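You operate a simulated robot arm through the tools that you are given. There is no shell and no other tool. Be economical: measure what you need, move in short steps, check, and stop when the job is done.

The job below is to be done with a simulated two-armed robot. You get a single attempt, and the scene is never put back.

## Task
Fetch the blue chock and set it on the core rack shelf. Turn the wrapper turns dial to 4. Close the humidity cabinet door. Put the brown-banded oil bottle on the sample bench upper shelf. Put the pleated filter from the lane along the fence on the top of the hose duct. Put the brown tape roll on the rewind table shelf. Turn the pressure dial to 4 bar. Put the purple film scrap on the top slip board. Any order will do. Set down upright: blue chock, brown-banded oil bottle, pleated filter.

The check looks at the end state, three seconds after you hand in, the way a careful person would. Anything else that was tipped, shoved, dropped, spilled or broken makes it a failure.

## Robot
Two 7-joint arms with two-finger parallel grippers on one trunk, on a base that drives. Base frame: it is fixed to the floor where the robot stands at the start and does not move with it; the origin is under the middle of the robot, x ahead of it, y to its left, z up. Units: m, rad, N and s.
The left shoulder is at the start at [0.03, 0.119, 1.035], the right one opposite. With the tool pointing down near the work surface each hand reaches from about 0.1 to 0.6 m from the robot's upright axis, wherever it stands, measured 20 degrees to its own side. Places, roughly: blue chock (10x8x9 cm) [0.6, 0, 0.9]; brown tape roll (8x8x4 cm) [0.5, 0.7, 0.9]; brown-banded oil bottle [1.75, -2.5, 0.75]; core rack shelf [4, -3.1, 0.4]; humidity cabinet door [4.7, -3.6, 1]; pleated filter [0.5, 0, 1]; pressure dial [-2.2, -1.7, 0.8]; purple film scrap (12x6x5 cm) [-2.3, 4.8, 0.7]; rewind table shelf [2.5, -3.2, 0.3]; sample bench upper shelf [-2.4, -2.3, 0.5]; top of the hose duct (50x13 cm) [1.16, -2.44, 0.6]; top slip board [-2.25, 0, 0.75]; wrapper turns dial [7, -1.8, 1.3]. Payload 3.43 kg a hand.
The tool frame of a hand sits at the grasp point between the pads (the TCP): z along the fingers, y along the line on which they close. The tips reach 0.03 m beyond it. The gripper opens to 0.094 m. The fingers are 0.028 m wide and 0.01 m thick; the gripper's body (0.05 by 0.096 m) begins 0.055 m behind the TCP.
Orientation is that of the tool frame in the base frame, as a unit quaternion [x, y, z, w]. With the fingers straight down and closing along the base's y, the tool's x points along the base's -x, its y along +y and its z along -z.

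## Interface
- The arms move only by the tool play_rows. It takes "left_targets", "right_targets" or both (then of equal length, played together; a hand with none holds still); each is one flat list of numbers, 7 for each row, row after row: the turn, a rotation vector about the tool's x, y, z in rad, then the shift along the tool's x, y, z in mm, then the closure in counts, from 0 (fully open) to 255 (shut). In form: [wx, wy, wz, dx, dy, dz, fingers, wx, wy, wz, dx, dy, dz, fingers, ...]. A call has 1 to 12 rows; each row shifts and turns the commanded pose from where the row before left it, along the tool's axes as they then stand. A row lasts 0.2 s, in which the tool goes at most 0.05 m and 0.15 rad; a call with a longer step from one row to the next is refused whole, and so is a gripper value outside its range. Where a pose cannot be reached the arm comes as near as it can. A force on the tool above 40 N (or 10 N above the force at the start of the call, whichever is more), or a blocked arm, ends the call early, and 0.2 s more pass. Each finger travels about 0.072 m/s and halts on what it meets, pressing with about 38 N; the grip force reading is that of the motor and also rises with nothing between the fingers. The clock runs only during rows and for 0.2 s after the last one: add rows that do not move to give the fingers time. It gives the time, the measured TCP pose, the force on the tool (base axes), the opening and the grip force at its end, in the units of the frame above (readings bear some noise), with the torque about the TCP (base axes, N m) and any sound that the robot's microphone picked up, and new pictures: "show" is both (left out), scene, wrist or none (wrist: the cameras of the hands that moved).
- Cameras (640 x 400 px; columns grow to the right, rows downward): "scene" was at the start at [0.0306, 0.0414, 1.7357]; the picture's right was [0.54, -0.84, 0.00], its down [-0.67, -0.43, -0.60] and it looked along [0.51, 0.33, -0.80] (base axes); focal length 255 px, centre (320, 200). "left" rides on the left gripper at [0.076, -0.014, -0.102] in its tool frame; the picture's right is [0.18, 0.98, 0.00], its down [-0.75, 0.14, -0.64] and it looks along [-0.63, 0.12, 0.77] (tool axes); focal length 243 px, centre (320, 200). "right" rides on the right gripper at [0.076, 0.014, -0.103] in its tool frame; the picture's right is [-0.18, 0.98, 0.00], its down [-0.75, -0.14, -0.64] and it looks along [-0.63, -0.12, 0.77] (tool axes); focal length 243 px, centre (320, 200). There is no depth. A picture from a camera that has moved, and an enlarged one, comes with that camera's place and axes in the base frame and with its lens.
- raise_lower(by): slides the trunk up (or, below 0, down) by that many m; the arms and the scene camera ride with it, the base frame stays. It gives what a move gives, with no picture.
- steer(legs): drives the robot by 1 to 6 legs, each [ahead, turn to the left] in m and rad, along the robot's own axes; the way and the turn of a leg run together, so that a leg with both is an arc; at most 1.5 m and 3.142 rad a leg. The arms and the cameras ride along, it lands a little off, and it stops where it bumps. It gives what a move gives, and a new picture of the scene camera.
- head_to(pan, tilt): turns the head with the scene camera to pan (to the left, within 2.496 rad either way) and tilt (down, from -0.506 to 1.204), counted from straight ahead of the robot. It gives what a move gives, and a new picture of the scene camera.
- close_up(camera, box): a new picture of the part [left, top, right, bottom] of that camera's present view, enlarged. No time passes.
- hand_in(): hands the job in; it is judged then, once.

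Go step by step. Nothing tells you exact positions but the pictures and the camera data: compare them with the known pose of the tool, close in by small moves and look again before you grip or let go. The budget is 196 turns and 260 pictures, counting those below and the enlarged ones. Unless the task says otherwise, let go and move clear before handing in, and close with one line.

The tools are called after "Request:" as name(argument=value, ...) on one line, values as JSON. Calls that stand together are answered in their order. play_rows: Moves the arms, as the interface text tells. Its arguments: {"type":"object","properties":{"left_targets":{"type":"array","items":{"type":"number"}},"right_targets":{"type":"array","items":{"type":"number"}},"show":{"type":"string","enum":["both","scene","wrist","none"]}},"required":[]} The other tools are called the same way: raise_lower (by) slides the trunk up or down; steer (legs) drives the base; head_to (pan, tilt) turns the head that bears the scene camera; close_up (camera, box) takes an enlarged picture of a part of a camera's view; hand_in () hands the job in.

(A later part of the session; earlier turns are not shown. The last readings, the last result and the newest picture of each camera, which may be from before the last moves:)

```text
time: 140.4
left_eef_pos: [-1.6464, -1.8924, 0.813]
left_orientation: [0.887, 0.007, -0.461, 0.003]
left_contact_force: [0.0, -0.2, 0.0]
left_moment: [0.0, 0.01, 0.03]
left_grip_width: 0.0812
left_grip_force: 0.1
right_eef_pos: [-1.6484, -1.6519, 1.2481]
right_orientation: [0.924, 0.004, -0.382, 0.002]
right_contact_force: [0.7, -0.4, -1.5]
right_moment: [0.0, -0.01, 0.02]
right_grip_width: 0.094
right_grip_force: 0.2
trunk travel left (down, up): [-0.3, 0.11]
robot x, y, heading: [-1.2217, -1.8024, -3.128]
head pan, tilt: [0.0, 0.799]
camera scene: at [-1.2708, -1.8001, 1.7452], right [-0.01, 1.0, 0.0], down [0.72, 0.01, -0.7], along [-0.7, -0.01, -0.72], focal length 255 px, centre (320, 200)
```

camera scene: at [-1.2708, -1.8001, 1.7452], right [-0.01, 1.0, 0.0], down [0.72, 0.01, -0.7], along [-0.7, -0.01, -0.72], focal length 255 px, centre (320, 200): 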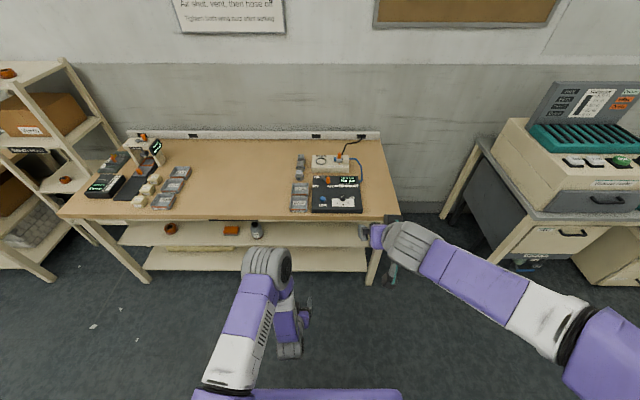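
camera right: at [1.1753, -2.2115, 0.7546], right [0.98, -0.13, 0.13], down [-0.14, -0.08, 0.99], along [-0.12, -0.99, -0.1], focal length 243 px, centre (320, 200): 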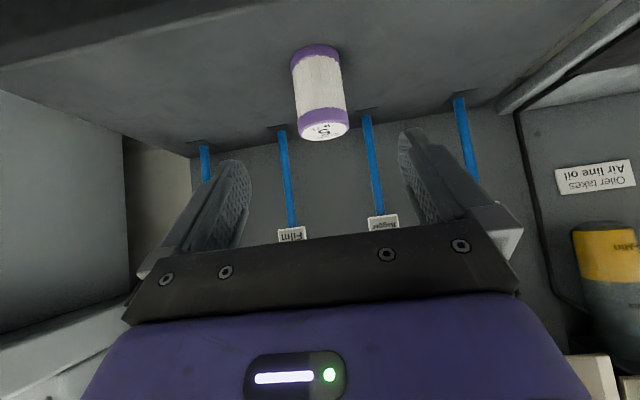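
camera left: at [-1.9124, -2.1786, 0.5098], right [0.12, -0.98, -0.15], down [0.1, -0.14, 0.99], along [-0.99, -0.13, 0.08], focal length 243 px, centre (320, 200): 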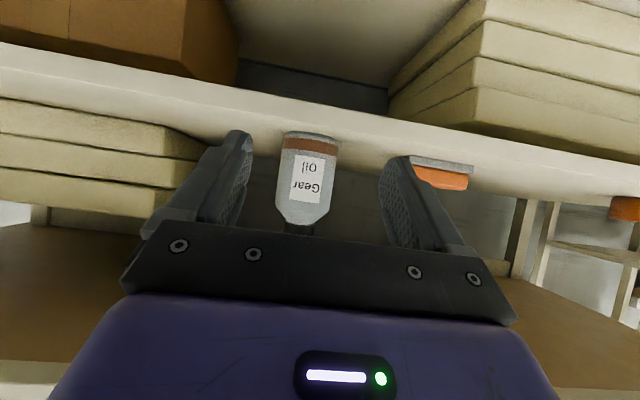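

Request:
close_up(camera="scene", box=[280, 140, 380, 220])

Request:
close_up(camera="right", box=[0, 0, 640, 400])

```text
5.00 times, centred on (330, 180) of scene
camera zoom: at [-1.2708, -1.8001, 1.7452], right [-0.01, 1.0, 0.0], down [0.72, 0.01, -0.7], along [-0.7, -0.01, -0.72], focal length 1275 px, centre (270, 300)
```

zoom: 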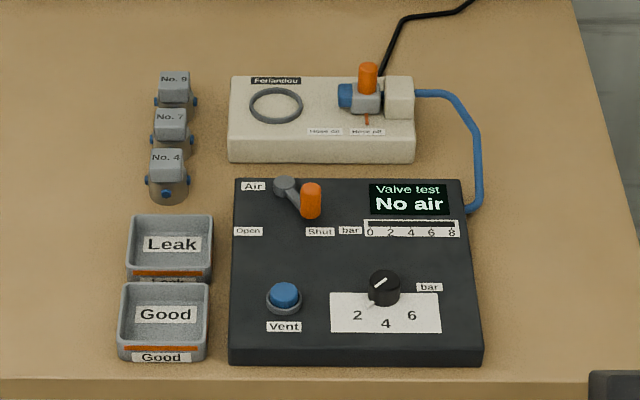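

```text
1.00 times, centred on (320, 200) of right (not enlarged: the box is as wide or as high as the picture)
camera zoom: at [-1.5228, -1.6634, 1.267], right [-0.12, -0.98, 0.13], down [-0.08, 0.14, 0.99], along [-0.99, 0.11, -0.1], focal length 243 px, centre (320, 200)
```

zoom: 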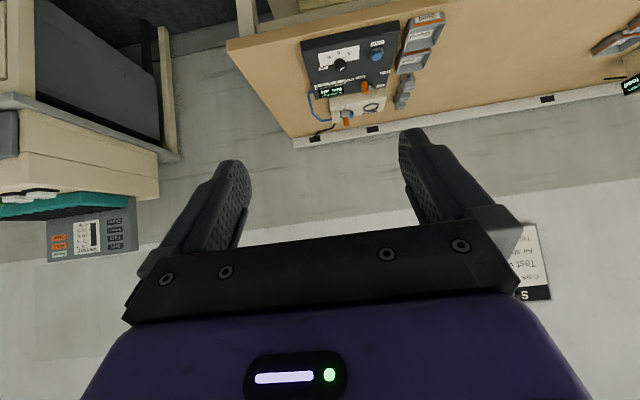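

The unit has a knob with 2/4/6 marks at about [−2.17, −1.70]. I raise the left hand, drive close, and point the right hand down over the knob.

Request:
play_rows(left_targets=[0, 0, 0, -32, 0, -23, 0, 0, 0, 0, -32, 0, -23, 0, 0, 0, 0, -32, 0, -23, 0, 0, 0, 0, -32, 0, -23, 0, 0, 0, 0, -32, 0, -23, 0, 0, 0, 0, -32, 0, -23, 0], right_targets=[0, 0.131, 0, 0, 0, 0, 0, 0, 0.131, 0, 0, 0, 0, 0, 0, 0.131, 0, 0, 0, 0, 0, 0, 0.131, 0, 0, 0, 0, 0, 0, 0.131, 0, 0, 0, 0, 0, 0, 0.131, 0, 0, 0, 0, 0], show="none")

Request:
steer(legs=[[0.42, 0]])

```text
time: 141.8
left_eef_pos: [-1.6446, -1.8919, 1.0493]
left_orientation: [0.887, 0.007, -0.461, 0.004]
left_contact_force: [-0.9, 0.5, 0.7]
left_moment: [-0.01, -0.01, -0.03]
left_grip_width: 0.0939
left_grip_force: 0.0
right_eef_pos: [-1.6494, -1.6509, 1.2485]
right_orientation: [1.0, 0.005, 0.001, 0.001]
right_contact_force: [0.3, 0.0, -0.6]
right_moment: [0.0, 0.01, 0.01]
right_grip_width: 0.0937
right_grip_force: 0.1
trunk travel left (down, up): [-0.3, 0.11]
robot x, y, heading: [-1.218, -1.7969, -3.128]
head pan, tilt: [0.0, 0.799]
```

```text
time: 144.4
left_eef_pos: [-2.0643, -1.8956, 1.0504]
left_orientation: [0.887, 0.007, -0.461, 0.003]
left_contact_force: [-0.9, 0.1, -0.7]
left_moment: [-0.03, 0.03, -0.05]
left_grip_width: 0.0939
left_grip_force: 0.0
right_eef_pos: [-2.0692, -1.6565, 1.2479]
right_orientation: [1.0, 0.005, 0.001, 0.001]
right_contact_force: [-0.7, -0.7, 0.2]
right_moment: [0.01, 0.02, -0.01]
right_grip_width: 0.094
right_grip_force: 0.0
trunk travel left (down, up): [-0.3, 0.11]
robot x, y, heading: [-1.6376, -1.8055, -3.132]
head pan, tilt: [0.0, 0.799]
camera scene: at [-1.6911, -1.8052, 1.7452], right [-0.01, 1.0, 0.0], down [0.72, 0.01, -0.7], along [-0.7, -0.01, -0.72], focal length 255 px, centre (320, 200)
```

scene: 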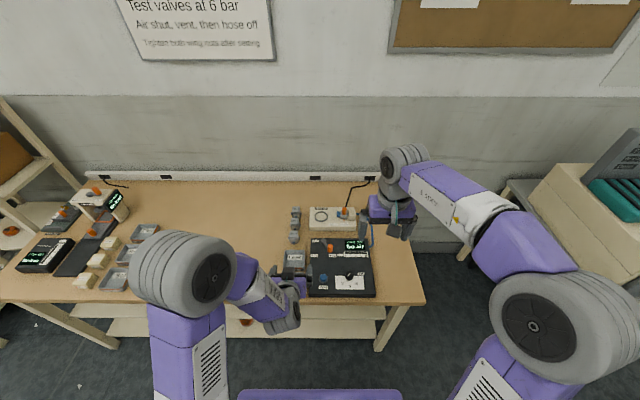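

Request:
close_up(camera="right", box=[160, 0, 480, 250])

Request:
close_up(camera="scene", box=[300, 230, 390, 300])

```text
1.60 times, centred on (320, 125) of right
camera zoom: at [-1.9931, -1.6684, 1.3507], right [-0.17, -0.98, 0.0], down [-0.76, 0.13, 0.64], along [-0.63, 0.11, -0.77], focal length 388 px, centre (320, 320)
```

zoom: 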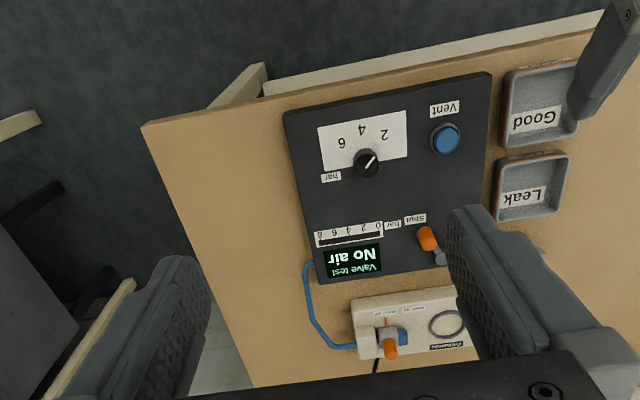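

```text
5.71 times, centred on (345, 265) of scene
camera zoom: at [-1.6911, -1.8052, 1.7452], right [-0.01, 1.0, 0.0], down [0.72, 0.01, -0.7], along [-0.7, -0.01, -0.72], focal length 1457 px, centre (177, -171)
```

zoom: 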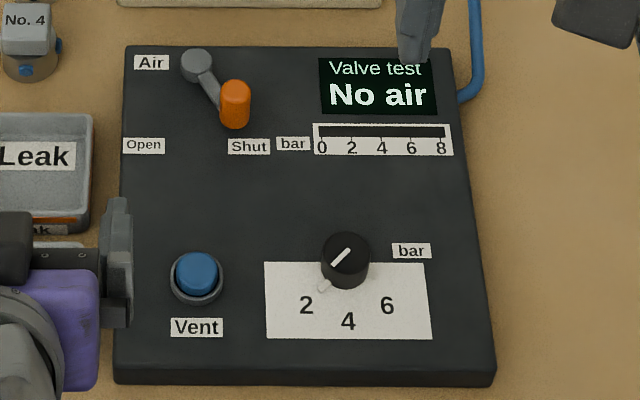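

The knob points to 2; it must turn ~45° counter-clockwise (seen from above) to 4. I bring the hand above it, partly closed, and look.

Request:
play_rows(right_targets=[0, 0, 0, -11.2, 7.4, 41.3, 92, 0, 0, 0, -11.2, 7.4, 41.3, 92, 0, 0, 0, -11.2, 7.4, 41.3, 92, 0, 0, 0, -11.2, 7.4, 41.3, 92, 0, 0, 0, -11.2, 7.4, 41.3, 92, 0, 0, 0, -11.2, 7.4, 41.3, 92], show="both")

```text
time: 145.8
left_eef_pos: [-2.0651, -1.8964, 1.0499]
left_orientation: [0.887, 0.007, -0.461, 0.003]
left_contact_force: [-0.1, -0.6, -0.3]
left_moment: [-0.03, 0.04, -0.01]
left_grip_width: 0.0938
left_grip_force: 0.1
right_eef_pos: [-2.1366, -1.7011, 1.0002]
right_orientation: [1.0, 0.004, 0.001, 0.001]
right_contact_force: [0.3, 0.1, -0.3]
right_moment: [-0.01, -0.03, 0.02]
right_grip_width: 0.0601
right_grip_force: 0.0
trunk travel left (down, up): [-0.3, 0.11]
robot x, y, heading: [-1.6384, -1.8055, -3.129]
head pan, tilt: [0.0, 0.799]
camera scene: at [-1.692, -1.8051, 1.7452], right [-0.01, 1.0, 0.0], down [0.72, 0.01, -0.7], along [-0.7, -0.01, -0.72], focal length 255 px, centre (320, 200)
camera right: at [-2.0603, -1.7132, 1.1025], right [-0.17, -0.98, 0.0], down [-0.76, 0.14, 0.64], along [-0.63, 0.11, -0.77], focal length 243 px, centre (320, 200)
```

scene: 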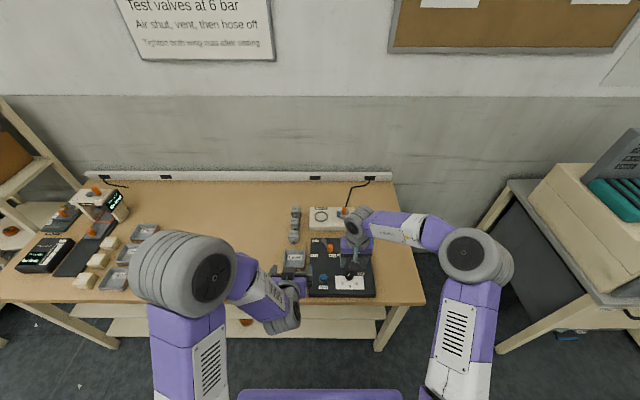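
right: 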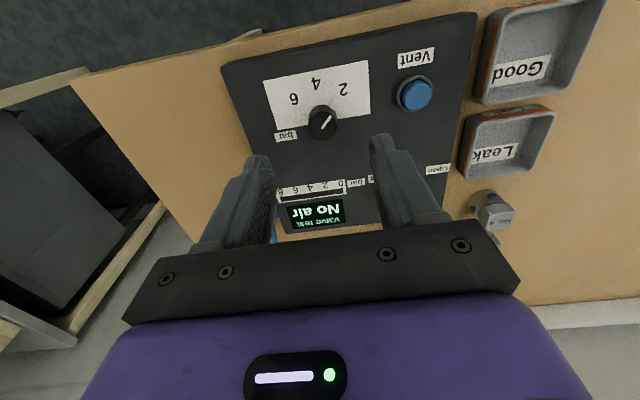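

Request:
play_rows(right_targets=[0, 0, 0, -1, 1, 30, 92, 0, 0, 0, -1, 0.4, 30, 92, 0, 0, 0, 0, 0, 18, 92], show="wrist")

```text
time: 146.6
left_eef_pos: [-2.064, -1.8959, 1.0494]
left_orientation: [0.887, 0.007, -0.461, 0.004]
left_contact_force: [0.1, 0.6, -1.0]
left_moment: [0.01, 0.0, 0.01]
left_grip_width: 0.0939
left_grip_force: 0.0
right_eef_pos: [-2.1383, -1.7021, 0.9218]
right_orientation: [1.0, 0.004, 0.001, 0.001]
right_contact_force: [-0.7, 1.1, -0.9]
right_moment: [-0.02, 0.01, 0.0]
right_grip_width: 0.0599
right_grip_force: 0.1
trunk travel left (down, up): [-0.3, 0.11]
robot x, y, heading: [-1.637, -1.8056, -3.127]
head pan, tilt: [0.0, 0.799]
camera right: at [-2.0615, -1.7146, 1.025], right [-0.18, -0.98, 0.0], down [-0.76, 0.14, 0.64], along [-0.63, 0.11, -0.77], focal length 243 px, centre (320, 200)
```

right: 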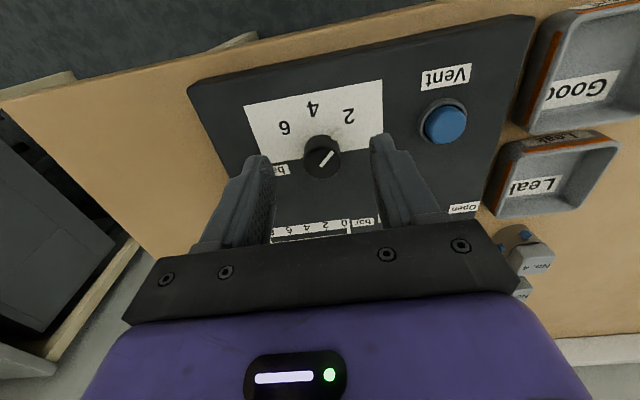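

Request:
play_rows(right_targets=[0, 0, 0, 5, 0, 6, 92, 0, 0, 0, 0, 0, 5, 92], show="wrist")

```text
time: 147.2
left_eef_pos: [-2.0647, -1.896, 1.0499]
left_orientation: [0.888, 0.007, -0.461, 0.004]
left_contact_force: [-0.2, -0.1, 0.6]
left_moment: [-0.01, 0.03, -0.01]
left_grip_width: 0.0938
left_grip_force: 0.1
right_eef_pos: [-2.1326, -1.7027, 0.9106]
right_orientation: [1.0, 0.005, -0.001, 0.001]
right_contact_force: [-1.0, -1.4, 0.3]
right_moment: [0.0, -0.01, -0.01]
right_grip_width: 0.0601
right_grip_force: 0.1
trunk travel left (down, up): [-0.3, 0.11]
robot x, y, heading: [-1.6415, -1.8033, -3.13]
head pan, tilt: [0.0, 0.799]
camera right: at [-2.0559, -1.715, 1.0136], right [-0.17, -0.98, 0.0], down [-0.76, 0.14, 0.64], along [-0.63, 0.11, -0.77], focal length 243 px, centre (320, 200)
```

right: 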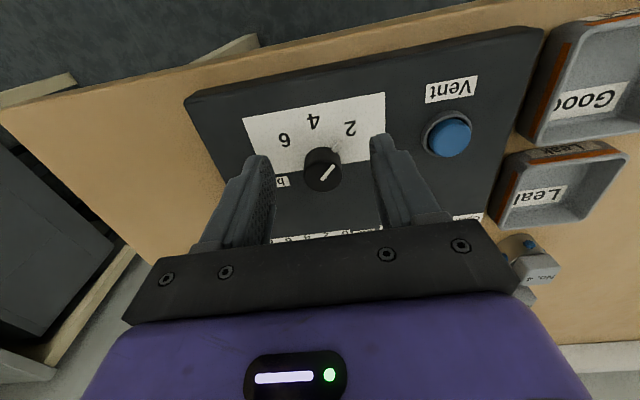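

Request:
play_rows(right_targets=[0, 0, 0, 0, 0, 2.5, 92, 0, 0, 0, 0, 0, 0, 150, 0, 0, 0, 0, 0, 0, 200, 0, 0, 0, 0, 0, 0, 200], show="wrist")

```text
time: 148.2
left_eef_pos: [-2.0646, -1.8965, 1.049]
left_orientation: [0.887, 0.007, -0.461, 0.004]
left_contact_force: [-0.6, 0.4, -0.2]
left_moment: [-0.02, 0.02, 0.01]
left_grip_width: 0.0938
left_grip_force: 0.0
right_eef_pos: [-2.1322, -1.7038, 0.9085]
right_orientation: [1.0, 0.004, 0.0, 0.001]
right_contact_force: [0.2, 0.1, -0.2]
right_moment: [0.02, 0.03, 0.0]
right_grip_width: 0.0204
right_grip_force: 0.1
trunk travel left (down, up): [-0.3, 0.11]
robot x, y, heading: [-1.6389, -1.806, -3.132]
head pan, tilt: [0.0, 0.799]
camera right: at [-2.0561, -1.715, 1.0113], right [-0.17, -0.98, 0.0], down [-0.76, 0.13, 0.64], along [-0.63, 0.11, -0.77], focal length 243 px, centre (320, 200)
```

right: 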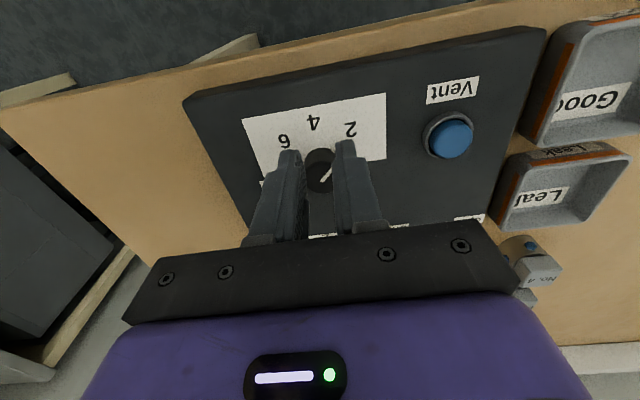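

The fingers closed on air, so the knob is lower and slightly farther than I took it. I open, shift and lower more.

Request:
play_rows(right_targets=[0, 0, 0, 0, 0, 0, 120, 0, 0, 0, 0, 0, 0, 110, 0, 0, 0, -12, 0, 0, 110, 0, 0, 0, 0, 0, 8, 110, 0, 0, 0, 0, 0, 6, 110], show="wrist")

```text
time: 149.4
left_eef_pos: [-2.0649, -1.8963, 1.0498]
left_orientation: [0.888, 0.007, -0.46, 0.004]
left_contact_force: [0.4, -0.1, -0.4]
left_moment: [0.0, 0.02, 0.04]
left_grip_width: 0.0941
left_grip_force: 0.0
right_eef_pos: [-2.1448, -1.7035, 0.8954]
right_orientation: [1.0, 0.005, 0.002, 0.001]
right_contact_force: [-0.3, -0.2, -0.3]
right_moment: [-0.01, -0.02, 0.01]
right_grip_width: 0.0535
right_grip_force: 0.1
trunk travel left (down, up): [-0.3, 0.11]
robot x, y, heading: [-1.6351, -1.8097, -3.127]
head pan, tilt: [0.0, 0.799]
camera right: at [-2.0687, -1.7155, 0.997], right [-0.17, -0.98, 0.0], down [-0.76, 0.14, 0.64], along [-0.63, 0.11, -0.77], focal length 243 px, centre (320, 200)
```

right: 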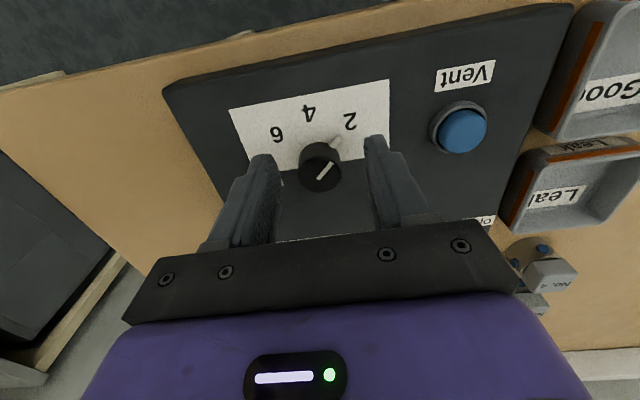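

Request:
play_rows(right_targets=[0, 0, 0, 0, 0, 1, 150, 0, 0, 0, 0, 0, 0, 200, 0, 0, 0, 0, 0, 0, 220, 0, 0, 0, 0, 0, 0, 220], show="wrist")

```text
time: 150.4
left_eef_pos: [-2.0643, -1.8953, 1.0495]
left_orientation: [0.887, 0.007, -0.461, 0.004]
left_contact_force: [0.2, 0.0, 0.4]
left_moment: [0.0, -0.02, -0.01]
left_grip_width: 0.094
left_grip_force: 0.1
right_eef_pos: [-2.1448, -1.7016, 0.894]
right_orientation: [1.0, 0.005, 0.001, 0.0]
right_contact_force: [0.4, -0.9, -0.2]
right_moment: [-0.02, -0.04, 0.0]
right_grip_width: 0.0128
right_grip_force: 0.1
trunk travel left (down, up): [-0.3, 0.11]
robot x, y, heading: [-1.6384, -1.8082, -3.13]
head pan, tilt: [0.0, 0.799]
camera right: at [-2.0684, -1.7157, 0.9962], right [-0.17, -0.98, 0.0], down [-0.76, 0.13, 0.64], along [-0.63, 0.11, -0.77], focal length 243 px, centre (320, 200)
```

right: 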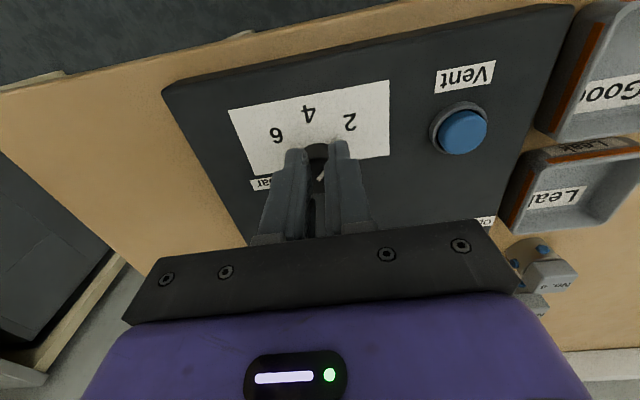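

Still above it; re-triangulating gives the knob top near z 0.855, x −2.16. I adjust again.

Request:
play_rows(right_targets=[0, 0, 0, 0, 0, -4, 120, 0, 0, 0, 0, 0, 0, 110, 0, 0, 0, -15, 0, 0, 110, 0, 0, 0, 0, 0, 10, 110, 0, 0, 0, 0, 0, 8, 110, 0, 0, 0, 0, 0, 5, 110], show="wrist")

```text
time: 151.8
left_eef_pos: [-2.0641, -1.8965, 1.0513]
left_orientation: [0.888, 0.007, -0.46, 0.003]
left_contact_force: [0.4, -0.2, 0.8]
left_moment: [-0.01, 0.02, -0.02]
left_grip_width: 0.0938
left_grip_force: 0.0
right_eef_pos: [-2.1604, -1.7031, 0.8739]
right_orientation: [1.0, 0.006, 0.0, 0.001]
right_contact_force: [0.4, 0.0, 0.4]
right_moment: [0.01, -0.01, 0.0]
right_grip_width: 0.0535
right_grip_force: 0.1
trunk travel left (down, up): [-0.3, 0.11]
robot x, y, heading: [-1.6379, -1.8074, -3.132]
head pan, tilt: [0.0, 0.799]
camera right: at [-2.0837, -1.7155, 0.9773], right [-0.17, -0.98, 0.0], down [-0.76, 0.13, 0.64], along [-0.63, 0.11, -0.77], focal length 243 px, centre (320, 200)
```

right: 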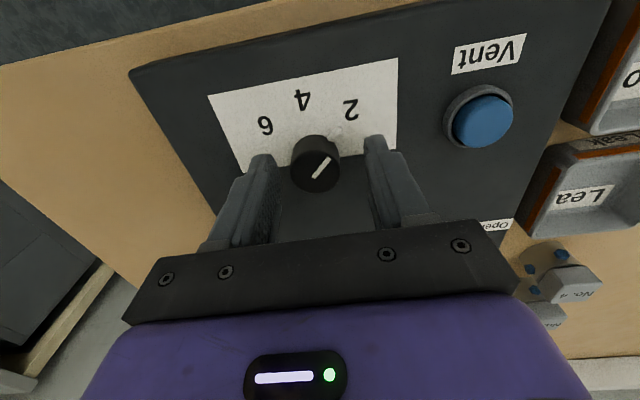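

Request:
play_rows(right_targets=[0, 0, 0, 0, 1, 4, 110, 0, 0, 0, 0, 0, 0, 150, 0, 0, 0, 0, 0, 0, 200, 0, 0, 0, 0, 0, 0, 220], show="wrist")

```text
time: 152.8
left_eef_pos: [-2.0647, -1.8944, 1.0509]
left_orientation: [0.887, 0.006, -0.462, 0.004]
left_contact_force: [0.3, -0.5, -0.3]
left_moment: [0.0, 0.0, 0.02]
left_grip_width: 0.0941
left_grip_force: 0.1
right_eef_pos: [-2.1589, -1.6998, 0.8704]
right_orientation: [1.0, 0.002, 0.001, -0.002]
right_contact_force: [-0.5, 19.4, 3.1]
right_moment: [0.87, -0.03, -0.12]
right_grip_width: 0.0313
right_grip_force: 45.1
trunk travel left (down, up): [-0.3, 0.11]
robot x, y, heading: [-1.6404, -1.8099, -3.131]
head pan, tilt: [0.0, 0.799]
camera right: at [-2.0837, -1.7124, 0.9729], right [-0.18, -0.98, 0.0], down [-0.76, 0.13, 0.64], along [-0.63, 0.12, -0.77], focal length 243 px, centre (320, 200)
```

right: 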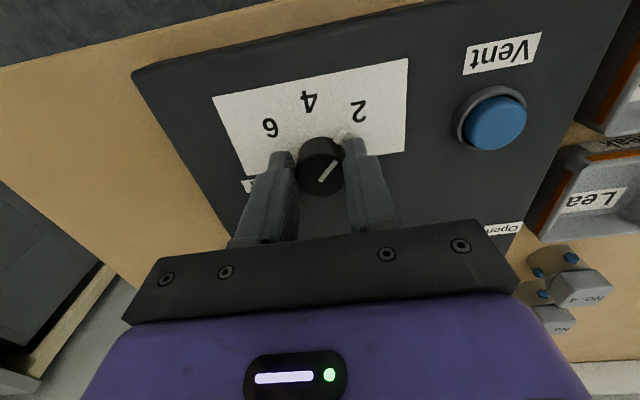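

I have the knob. I relieve the side force and turn 45° counter-clockwise.

Request:
play_rows(right_targets=[0, 0, 0, 0, -4, 0, 220, 0, 0, -0.131, 0, 0, 0, 220, 0, 0, -0.131, 0, 0, 0, 220, 0, 0, -0.131, 0, 0, 0, 220, 0, 0, -0.131, 0, 0, 0, 220, 0, 0, -0.131, 0, 0, 0, 220, 0, 0, -0.131, 0, 0, 0, 220], show="wrist")

```text
time: 154.4
left_eef_pos: [-2.0645, -1.8931, 1.0494]
left_orientation: [0.888, 0.006, -0.46, 0.005]
left_contact_force: [0.1, -0.4, -0.1]
left_moment: [0.0, 0.06, -0.01]
left_grip_width: 0.0939
left_grip_force: 0.1
right_eef_pos: [-2.161, -1.6955, 0.8708]
right_orientation: [0.922, 0.387, -0.001, 0.0]
right_contact_force: [-11.2, 26.6, 3.4]
right_moment: [0.22, 0.34, -0.2]
right_grip_width: 0.0309
right_grip_force: 44.9
trunk travel left (down, up): [-0.3, 0.11]
robot x, y, heading: [-1.6385, -1.8058, -3.131]
head pan, tilt: [0.0, 0.799]
camera right: at [-2.0977, -1.65, 0.9729], right [0.57, -0.82, 0.0], down [-0.63, -0.44, 0.64], along [-0.53, -0.37, -0.77], focal length 243 px, centre (320, 200)
```

right: 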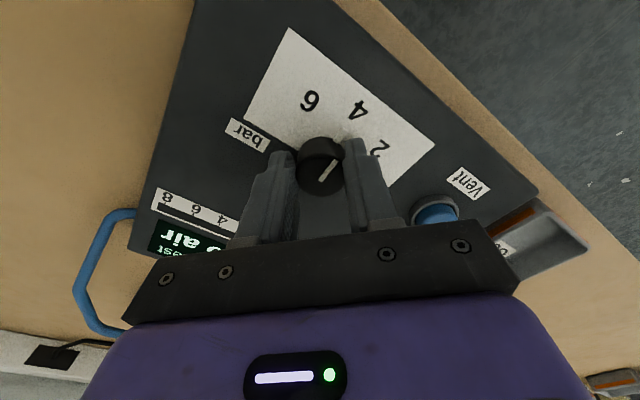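

The pointer now lines up with 4. I relieve the side load, open and lift.

Request:
play_rows(right_targets=[0, 0, 0, 2, -5, 0, 220, 0, 0, 0, 0, 0, 0, 180, 0, 0, 0, 0, 0, 0, 120, 0, 0, 0, 0, 0, 0, 110, 0, 0, 0, 0, 0, -15, 110, 0, 0, 0, 0, 0, -40, 110, 0, 0, 0, 0, 0, -40, 110], show="wrist")

Request:
close_up(camera="right", box=[220, 20, 460, 170])

```text
time: 156.0
left_eef_pos: [-2.0641, -1.8956, 1.0504]
left_orientation: [0.887, 0.007, -0.462, 0.004]
left_contact_force: [-0.3, 0.4, 0.2]
left_moment: [0.0, -0.01, 0.01]
left_grip_width: 0.094
left_grip_force: 0.1
right_eef_pos: [-2.1584, -1.7007, 0.9667]
right_orientation: [0.922, 0.388, 0.0, 0.001]
right_contact_force: [-0.1, 0.0, -0.8]
right_moment: [0.01, -0.05, 0.02]
right_grip_width: 0.0535
right_grip_force: 0.0
right hand out of reach, approached as far as the arm can: row 1
trunk travel left (down, up): [-0.3, 0.11]
robot x, y, heading: [-1.6354, -1.8068, -3.131]
head pan, tilt: [0.0, 0.799]
camera right: at [-2.0958, -1.655, 1.0697], right [0.57, -0.82, 0.0], down [-0.63, -0.44, 0.64], along [-0.52, -0.37, -0.77], focal length 243 px, centre (320, 200)
```

right: 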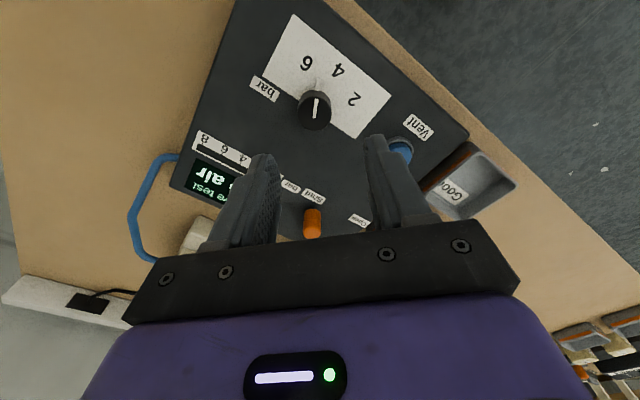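

```text
2.67 times, centred on (340, 95) of right
camera zoom: at [-2.0958, -1.655, 1.0697], right [0.57, -0.82, 0.0], down [-0.63, -0.44, 0.64], along [-0.52, -0.37, -0.77], focal length 647 px, centre (267, 480)
```

zoom: 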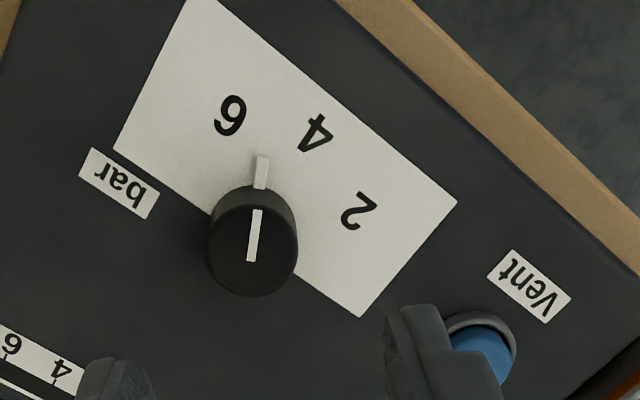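

It ended about 27° past 4 because the hand was off-centre when I let go. I re-centre on the knob (−2.165, −1.700), grip and turn back.

Request:
play_rows(right_targets=[0, 0, 0, -4.2, -5.2, 0, 110, 0, 0, 0, 0, 0, 40, 110, 0, 0, 0, 0, 0, 40, 110, 0, 0, 0, 0, 0, 15, 110, 0, 0, 0, 0, 0, 0, 150, 0, 0, 0, 0, 0, 0, 180, 0, 0, 0, 0, 0, 0, 220, 0, 0, 0, 0, 0, 0, 220], show="wrist")

```text
time: 157.8
left_eef_pos: [-2.0657, -1.8943, 1.0499]
left_orientation: [0.888, 0.006, -0.461, 0.004]
left_contact_force: [-0.2, 0.3, -0.6]
left_moment: [0.03, 0.01, -0.01]
left_grip_width: 0.0938
left_grip_force: 0.0
right_eef_pos: [-2.1633, -1.6956, 0.8702]
right_orientation: [0.922, 0.386, -0.001, -0.001]
right_contact_force: [-19.1, 17.1, 3.1]
right_moment: [0.38, 0.44, -0.08]
right_grip_width: 0.031
right_grip_force: 44.8
right hand out of reach, approached as far as the arm can: row 1
trunk travel left (down, up): [-0.3, 0.11]
robot x, y, heading: [-1.6356, -1.8045, -3.13]
head pan, tilt: [0.0, 0.799]
camera right: at [-2.0992, -1.652, 0.9733], right [0.57, -0.82, 0.0], down [-0.63, -0.44, 0.64], along [-0.53, -0.36, -0.77], focal length 243 px, centre (320, 200)
```

right: 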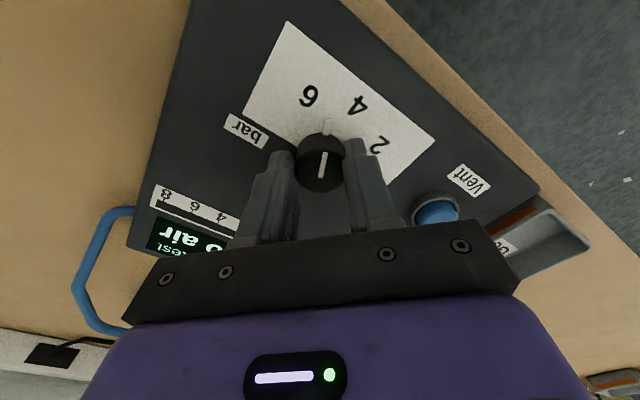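

Request:
play_rows(right_targets=[0, 0, 0.118, 0, 0, 0, 220, 0, 0, 0.118, 0, 0, 0, 220, 0, 0, 0.118, 0, 0, 0, 220, 0, 0, 0.118, 0, 0, 0, 220, 0, 0, 0, 0, -4, 0, 220], show="wrist")

```text
time: 159.0
left_eef_pos: [-2.0658, -1.8957, 1.0503]
left_orientation: [0.888, 0.008, -0.46, 0.005]
left_contact_force: [0.2, 0.4, -0.3]
left_moment: [-0.02, 0.0, 0.01]
left_grip_width: 0.094
left_grip_force: 0.1
right_eef_pos: [-2.1631, -1.6972, 0.8697]
right_orientation: [0.987, 0.162, -0.002, 0.002]
right_contact_force: [-13.6, 6.2, 4.8]
right_moment: [0.43, 1.34, -0.06]
right_grip_width: 0.0308
right_grip_force: 44.7
trunk travel left (down, up): [-0.3, 0.11]
robot x, y, heading: [-1.6387, -1.8052, -3.129]
head pan, tilt: [0.0, 0.799]
camera right: at [-2.0854, -1.6858, 0.9731], right [0.14, -0.99, 0.0], down [-0.76, -0.1, 0.64], along [-0.64, -0.09, -0.76], focal length 243 px, centre (320, 200)
```

right: 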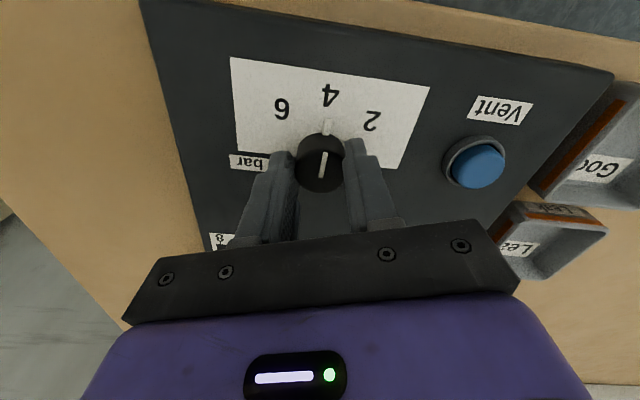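

The pointer's tick now faces 4. I unload the remaining force and open slowly.

Request:
play_rows(right_targets=[0, 0, 0, -2.5, -2.5, 0, 220, 0, 0, 0, 0, 0, 0, 220], show="none")

```text
time: 159.6
left_eef_pos: [-2.0653, -1.8964, 1.0494]
left_orientation: [0.887, 0.007, -0.461, 0.003]
left_contact_force: [0.1, 0.4, 0.4]
left_moment: [-0.02, -0.02, -0.02]
left_grip_width: 0.094
left_grip_force: 0.1
right_eef_pos: [-2.1627, -1.6979, 0.8703]
right_orientation: [0.987, 0.163, 0.002, 0.004]
right_contact_force: [-2.7, -4.7, 1.2]
right_moment: [-0.6, 1.04, -0.01]
right_grip_width: 0.0309
right_grip_force: 44.9
trunk travel left (down, up): [-0.3, 0.11]
robot x, y, heading: [-1.6374, -1.8078, -3.131]
head pan, tilt: [0.0, 0.799]
```

Request:
play_rows(right_targets=[0, 0, 0, 0, 0, 0, 165, 0, 0, 0, 0, 0, 0, 150, 0, 0, 0, 0, 0, 0, 130, 0, 0, 0, 0, 0, 0, 110, 0, 0, 0, 0, 0, -20, 110, 0, 0, 0, 0, 0, -40, 110, 0, 0, 0, 0, 0, -40, 110], show="none")

Request:
close_up(camera="right", box=[200, 20, 440, 170])

```text
time: 161.2
left_eef_pos: [-2.0648, -1.8956, 1.0507]
left_orientation: [0.887, 0.007, -0.461, 0.004]
left_contact_force: [0.1, 0.2, -0.6]
left_moment: [0.01, -0.01, -0.04]
left_grip_width: 0.0939
left_grip_force: 0.1
right_eef_pos: [-2.1634, -1.6951, 0.9723]
right_orientation: [0.987, 0.161, 0.001, 0.001]
right_contact_force: [0.2, 0.8, 0.4]
right_moment: [-0.01, -0.01, -0.01]
right_grip_width: 0.0534
right_grip_force: 0.0
trunk travel left (down, up): [-0.3, 0.11]
robot x, y, heading: [-1.6398, -1.8061, -3.13]
head pan, tilt: [0.0, 0.799]
```

```text
2.67 times, centred on (320, 95) of right
camera zoom: at [-2.0874, -1.6829, 1.0744], right [0.14, -0.99, 0.0], down [-0.76, -0.11, 0.64], along [-0.63, -0.09, -0.77], focal length 647 px, centre (320, 480)
```

zoom: 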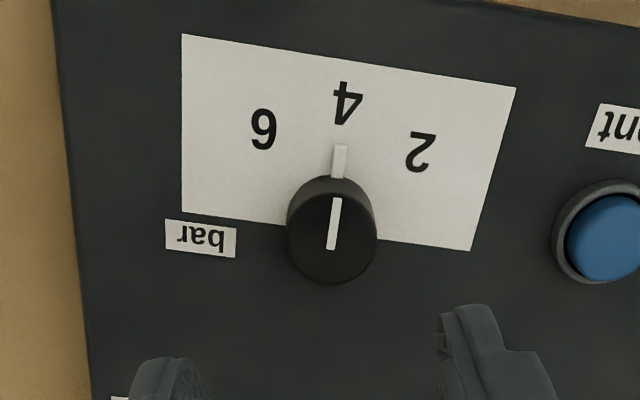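

The dial points at 4. Next the film scrap: I raise the right hand, back away and drive along the aisle, glancing at the slip boards on the way.

Request:
play_rows(right_targets=[0, 0, 0.11, 0, 0, -40, 0, 0, 0, 0.11, 0, 0, -40, 0, 0, 0, 0.11, 0, 0, -40, 0], show="none")

Request:
steer(legs=[[-0.5, 0], [0, -1.571], [1.5, 0], [0.2, 0]])

Request:
head_to(pan=1.5, tilt=0.65)

```text
time: 162.0
left_eef_pos: [-2.0642, -1.897, 1.0499]
left_orientation: [0.887, 0.007, -0.461, 0.004]
left_contact_force: [0.3, 0.7, -0.4]
left_moment: [0.0, -0.02, 0.0]
left_grip_width: 0.0939
left_grip_force: 0.0
right_eef_pos: [-2.162, -1.6955, 1.0916]
right_orientation: [1.0, -0.004, 0.001, 0.001]
right_contact_force: [1.3, -0.4, 0.5]
right_moment: [-0.02, 0.02, 0.0]
right_grip_width: 0.0939
right_grip_force: 0.0
trunk travel left (down, up): [-0.3, 0.11]
robot x, y, heading: [-1.6397, -1.8051, -3.132]
head pan, tilt: [0.0, 0.799]
```

```text
time: 177.0
left_eef_pos: [-1.2085, 0.3162, 1.0488]
left_orientation: [-0.625, 0.629, 0.326, 0.327]
left_contact_force: [0.3, -0.1, -1.0]
left_moment: [-0.05, 0.0, 0.02]
left_grip_width: 0.0937
left_grip_force: 0.0
right_eef_pos: [-1.0073, 0.4102, 1.0909]
right_orientation: [-0.697, 0.717, 0.0, -0.001]
right_contact_force: [0.4, 0.0, -0.8]
right_moment: [-0.01, 0.01, -0.02]
right_grip_width: 0.0941
right_grip_force: 0.0
trunk travel left (down, up): [-0.3, 0.11]
robot x, y, heading: [-1.1284, -0.1122, 1.563]
head pan, tilt: [0.0, 0.799]
camera scene: at [-1.1304, -0.0596, 1.7452], right [1.0, -0.01, 0.0], down [-0.01, -0.72, -0.7], along [0.01, 0.7, -0.72], focal length 255 px, centre (320, 200)
```

scene: 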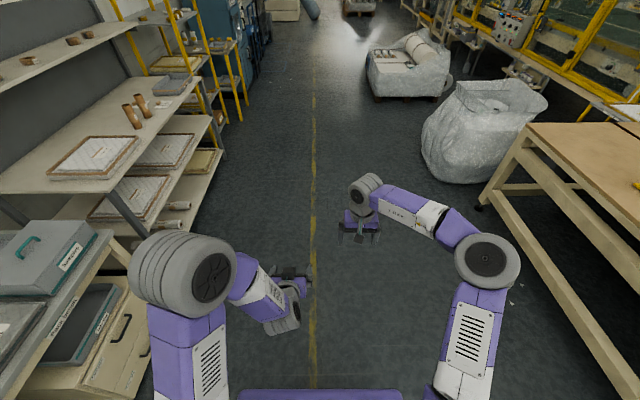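

```text
time: 178.6
left_eef_pos: [-1.2091, 0.3156, 1.0489]
left_orientation: [-0.625, 0.63, 0.325, 0.327]
left_contact_force: [0.2, 0.0, 0.4]
left_moment: [-0.04, -0.05, -0.02]
left_grip_width: 0.0943
left_grip_force: 0.0
right_eef_pos: [-1.0061, 0.4096, 1.0904]
right_orientation: [-0.697, 0.717, -0.001, -0.002]
right_contact_force: [-0.6, 0.0, -0.1]
right_moment: [0.0, 0.01, 0.03]
right_grip_width: 0.0939
right_grip_force: 0.0
trunk travel left (down, up): [-0.3, 0.11]
robot x, y, heading: [-1.1301, -0.1111, 1.559]
head pan, tilt: [1.499, 0.649]
camera scene: at [-1.2177, -0.1339, 1.7578], right [0.08, 1.0, 0.0], down [0.6, -0.05, -0.8], along [-0.79, 0.07, -0.6], focal length 255 px, centre (320, 200)
```

scene: 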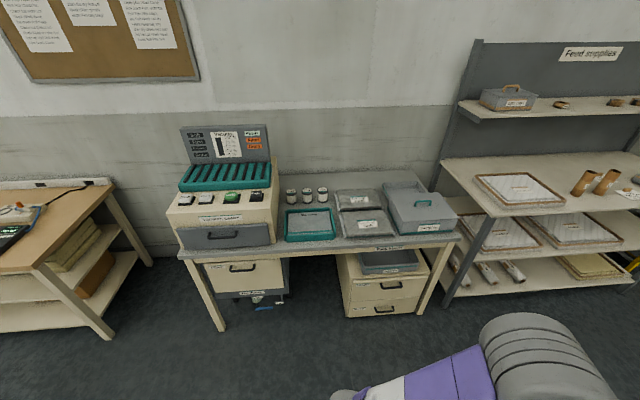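

Request:
close_up(camera="scene", box=[270, 170, 470, 310])

Request:
close_up(camera="scene", box=[450, 150, 640, 300])

```text
2.86 times, centred on (370, 240) of scene
camera zoom: at [-1.2177, -0.1339, 1.7578], right [0.08, 1.0, 0.0], down [0.6, -0.05, -0.8], along [-0.79, 0.07, -0.6], focal length 728 px, centre (177, 86)
```

zoom: 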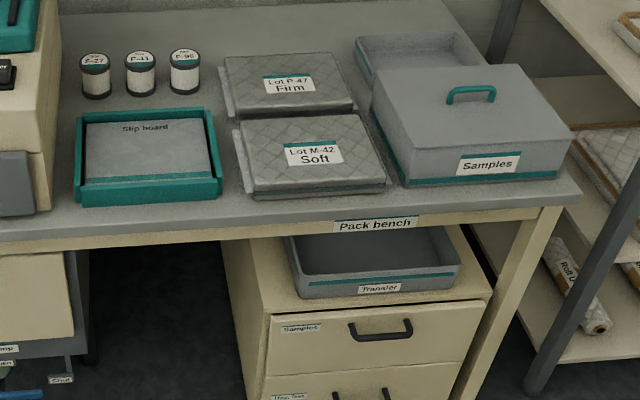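

```text
2.67 times, centred on (545, 225) of scene
camera zoom: at [-1.2177, -0.1339, 1.7578], right [0.08, 1.0, 0.0], down [0.6, -0.05, -0.8], along [-0.79, 0.07, -0.6], focal length 680 px, centre (-280, 133)
```

zoom: 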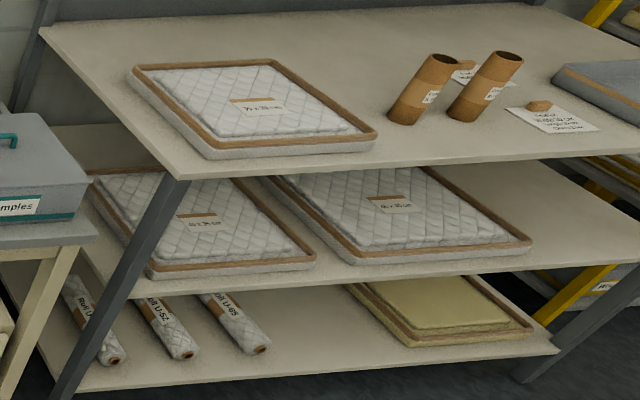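

The teal tray on the pack bench holds the slip boards. I drive on to the scrap near y 4.8.

Request:
steer(legs=[[1.5, 0], [1.5, 0], [1.5, 0], [0.15, 0]])

Request:
head_to(pan=1.4, tilt=0.7)

```text
time: 201.1
left_eef_pos: [-1.1331, 4.9769, 1.0494]
left_orientation: [-0.625, 0.629, 0.325, 0.327]
left_contact_force: [-0.1, 0.5, 1.3]
left_moment: [0.01, -0.02, -0.02]
left_grip_width: 0.0939
left_grip_force: 0.0
right_eef_pos: [-0.9319, 5.071, 1.091]
right_orientation: [-0.697, 0.717, 0.001, -0.002]
right_contact_force: [-0.9, 0.7, -0.2]
right_moment: [0.04, -0.02, -0.03]
right_grip_width: 0.0939
right_grip_force: 0.0
trunk travel left (down, up): [-0.3, 0.11]
robot x, y, heading: [-1.0528, 4.546, 1.564]
head pan, tilt: [1.499, 0.649]
camera scene: at [-1.1431, 4.528, 1.7578], right [0.08, 1.0, 0.0], down [0.6, -0.05, -0.8], along [-0.79, 0.07, -0.6], focal length 255 px, centre (320, 200)
```

scene: 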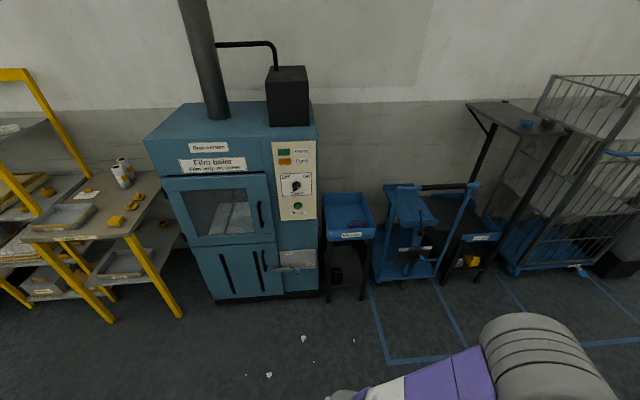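

```text
time: 201.8
left_eef_pos: [-1.1353, 4.9758, 1.0494]
left_orientation: [-0.625, 0.63, 0.325, 0.327]
left_contact_force: [-0.8, -1.3, -0.6]
left_moment: [0.02, 0.0, -0.01]
left_grip_width: 0.0942
left_grip_force: 0.0
right_eef_pos: [-0.9313, 5.0703, 1.0905]
right_orientation: [-0.697, 0.717, 0.0, -0.001]
right_contact_force: [0.3, -0.1, -0.3]
right_moment: [-0.01, -0.01, -0.01]
right_grip_width: 0.0941
right_grip_force: 0.0
trunk travel left (down, up): [-0.3, 0.11]
robot x, y, heading: [-1.0541, 4.549, 1.562]
head pan, tilt: [1.4, 0.7]
camera scene: at [-1.1401, 4.5349, 1.7535], right [0.18, 0.98, 0.0], down [0.63, -0.12, -0.77], along [-0.75, 0.14, -0.64], focal length 255 px, centre (320, 200)
```

scene: 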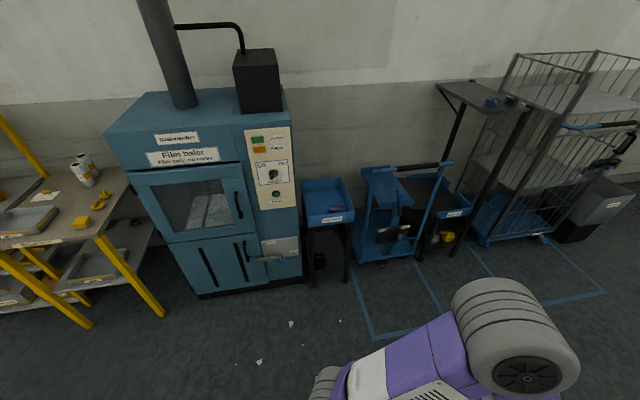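

Request:
close_up(camera="scene", box=[290, 165, 370, 235])

```text
5.71 times, centred on (330, 200) of scene
camera zoom: at [-1.1401, 4.5349, 1.7535], right [0.18, 0.98, 0.0], down [0.63, -0.12, -0.77], along [-0.75, 0.14, -0.64], focal length 1457 px, centre (263, 200)
```

zoom: 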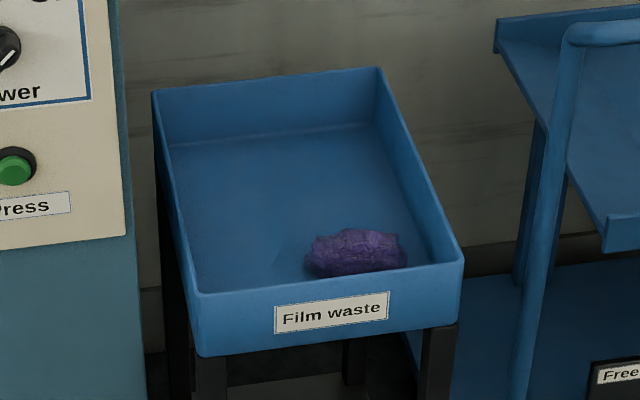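

The purple scrap lies in the "Film waste" tray at about [−2.25, 4.84]. I turn to face it and rotate the right wrist so the fingers close across its short side.

Request:
steer(legs=[[0.1, 0], [0, 1.571], [0.5, 0]])

Request:
play_rows(right_targets=[0, 0, 0.143, 0, 0, 0, 0, 0, 0, 0.143, 0, 0, 0, 0, 0, 0, 0.143, 0, 0, 0, 0, 0, 0, 0.143, 0, 0, 0, 0, 0, 0, 0.143, 0, 0, 0, 0, 0, 0, 0.143, 0, 0, 0, 0, 0, 0, 0.143, 0, 0, 0, 0, 0, 0, 0.143, 0, 0, 0, 0, 0, 0, 0.143, 0, 0, 0, 0, 0, 0, 0.143, 0, 0, 0, 0, 0, 0, 0.143, 0, 0, 0, 0], show="none")

Request:
head_to(pan=-0.2, tilt=0.9)

```text
time: 209.3
left_eef_pos: [-1.9846, 4.569, 1.0497]
left_orientation: [0.887, -0.001, -0.462, 0.0]
left_contact_force: [0.4, 0.3, -0.3]
left_moment: [0.01, -0.04, -0.03]
left_grip_width: 0.094
left_grip_force: 0.0
right_eef_pos: [-2.0796, 4.7731, 1.0907]
right_orientation: [1.0, -0.012, 0.001, 0.001]
right_contact_force: [-0.1, -0.8, -0.6]
right_moment: [0.01, -0.02, 0.0]
right_grip_width: 0.0939
right_grip_force: 0.0
trunk travel left (down, up): [-0.3, 0.11]
robot x, y, heading: [-1.5571, 4.6567, 3.139]
head pan, tilt: [1.4, 0.7]
camera scene: at [-1.5443, 4.5697, 1.7535], right [-0.98, 0.18, 0.0], down [0.11, 0.63, -0.76], along [-0.13, -0.75, -0.64], focal length 255 px, centre (320, 200)
```

scene: 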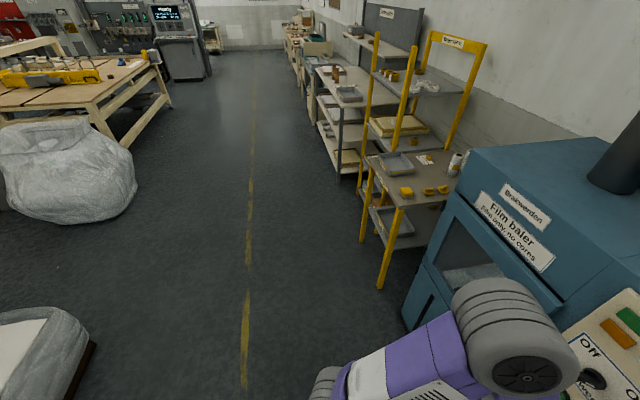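

```text
time: 211.7
left_eef_pos: [-1.9843, 4.5699, 1.0498]
left_orientation: [0.887, -0.001, -0.461, 0.0]
left_contact_force: [-0.2, 0.0, 0.4]
left_moment: [0.0, 0.04, -0.04]
left_grip_width: 0.0941
left_grip_force: 0.0
right_eef_pos: [-2.0805, 4.7728, 1.0923]
right_orientation: [-0.698, 0.716, -0.001, 0.0]
right_contact_force: [-0.9, 0.4, 0.8]
right_moment: [0.01, 0.01, 0.0]
right_grip_width: 0.094
right_grip_force: 0.0
trunk travel left (down, up): [-0.3, 0.11]
robot x, y, heading: [-1.5562, 4.6501, 3.14]
head pan, tilt: [1.4, 0.7]
```

```text
time: 213.4
left_eef_pos: [-1.9844, 4.5689, 1.0498]
left_orientation: [0.887, -0.001, -0.461, -0.001]
left_contact_force: [0.5, 0.3, 0.2]
left_moment: [-0.03, -0.01, 0.01]
left_grip_width: 0.0942
left_grip_force: 0.0
right_eef_pos: [-2.0793, 4.7724, 1.0926]
right_orientation: [-0.698, 0.716, -0.002, 0.0]
right_contact_force: [0.4, -0.1, 0.5]
right_moment: [0.0, 0.03, 0.01]
right_grip_width: 0.0941
right_grip_force: 0.1
trunk travel left (down, up): [-0.3, 0.11]
robot x, y, heading: [-1.5579, 4.6492, 3.13]
head pan, tilt: [-0.201, 0.901]
camera scene: at [-1.6028, 4.6687, 1.7373], right [0.2, 0.98, 0.0], down [0.77, -0.16, -0.62], along [-0.61, 0.13, -0.78], focal length 255 px, centre (320, 200)
```

scene: 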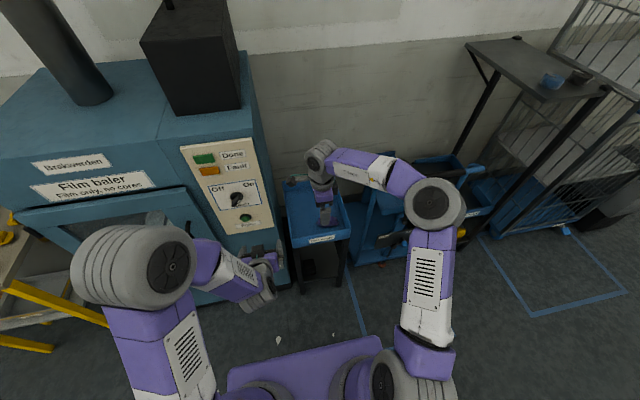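

Request:
close_up(camera="right", box=[0, 0, 640, 400])

Request:
close_up(camera="scene", box=[270, 170, 370, 260])

```text
1.00 times, centred on (320, 200) of right (not enlarged: the box is as wide or as high as the picture)
camera zoom: at [-2.0961, 4.6977, 1.1942], right [-0.98, 0.21, 0.0], down [0.16, 0.75, 0.64], along [0.13, 0.63, -0.77], focal length 243 px, centre (320, 200)
```

zoom: 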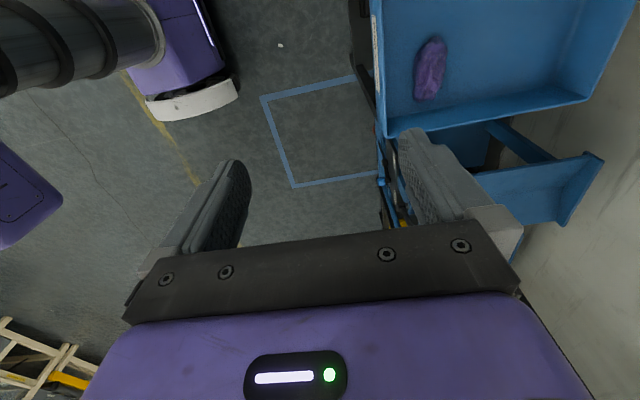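

```text
4.44 times, centred on (320, 215) of scene
camera zoom: at [-1.6028, 4.6687, 1.7373], right [0.2, 0.98, 0.0], down [0.77, -0.16, -0.62], along [-0.61, 0.13, -0.78], focal length 1133 px, centre (320, 133)
```

zoom: 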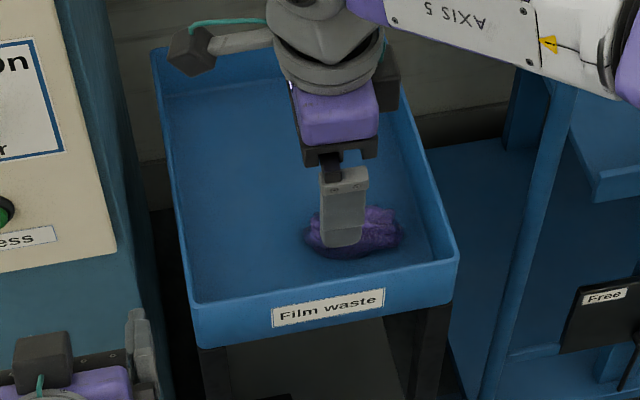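

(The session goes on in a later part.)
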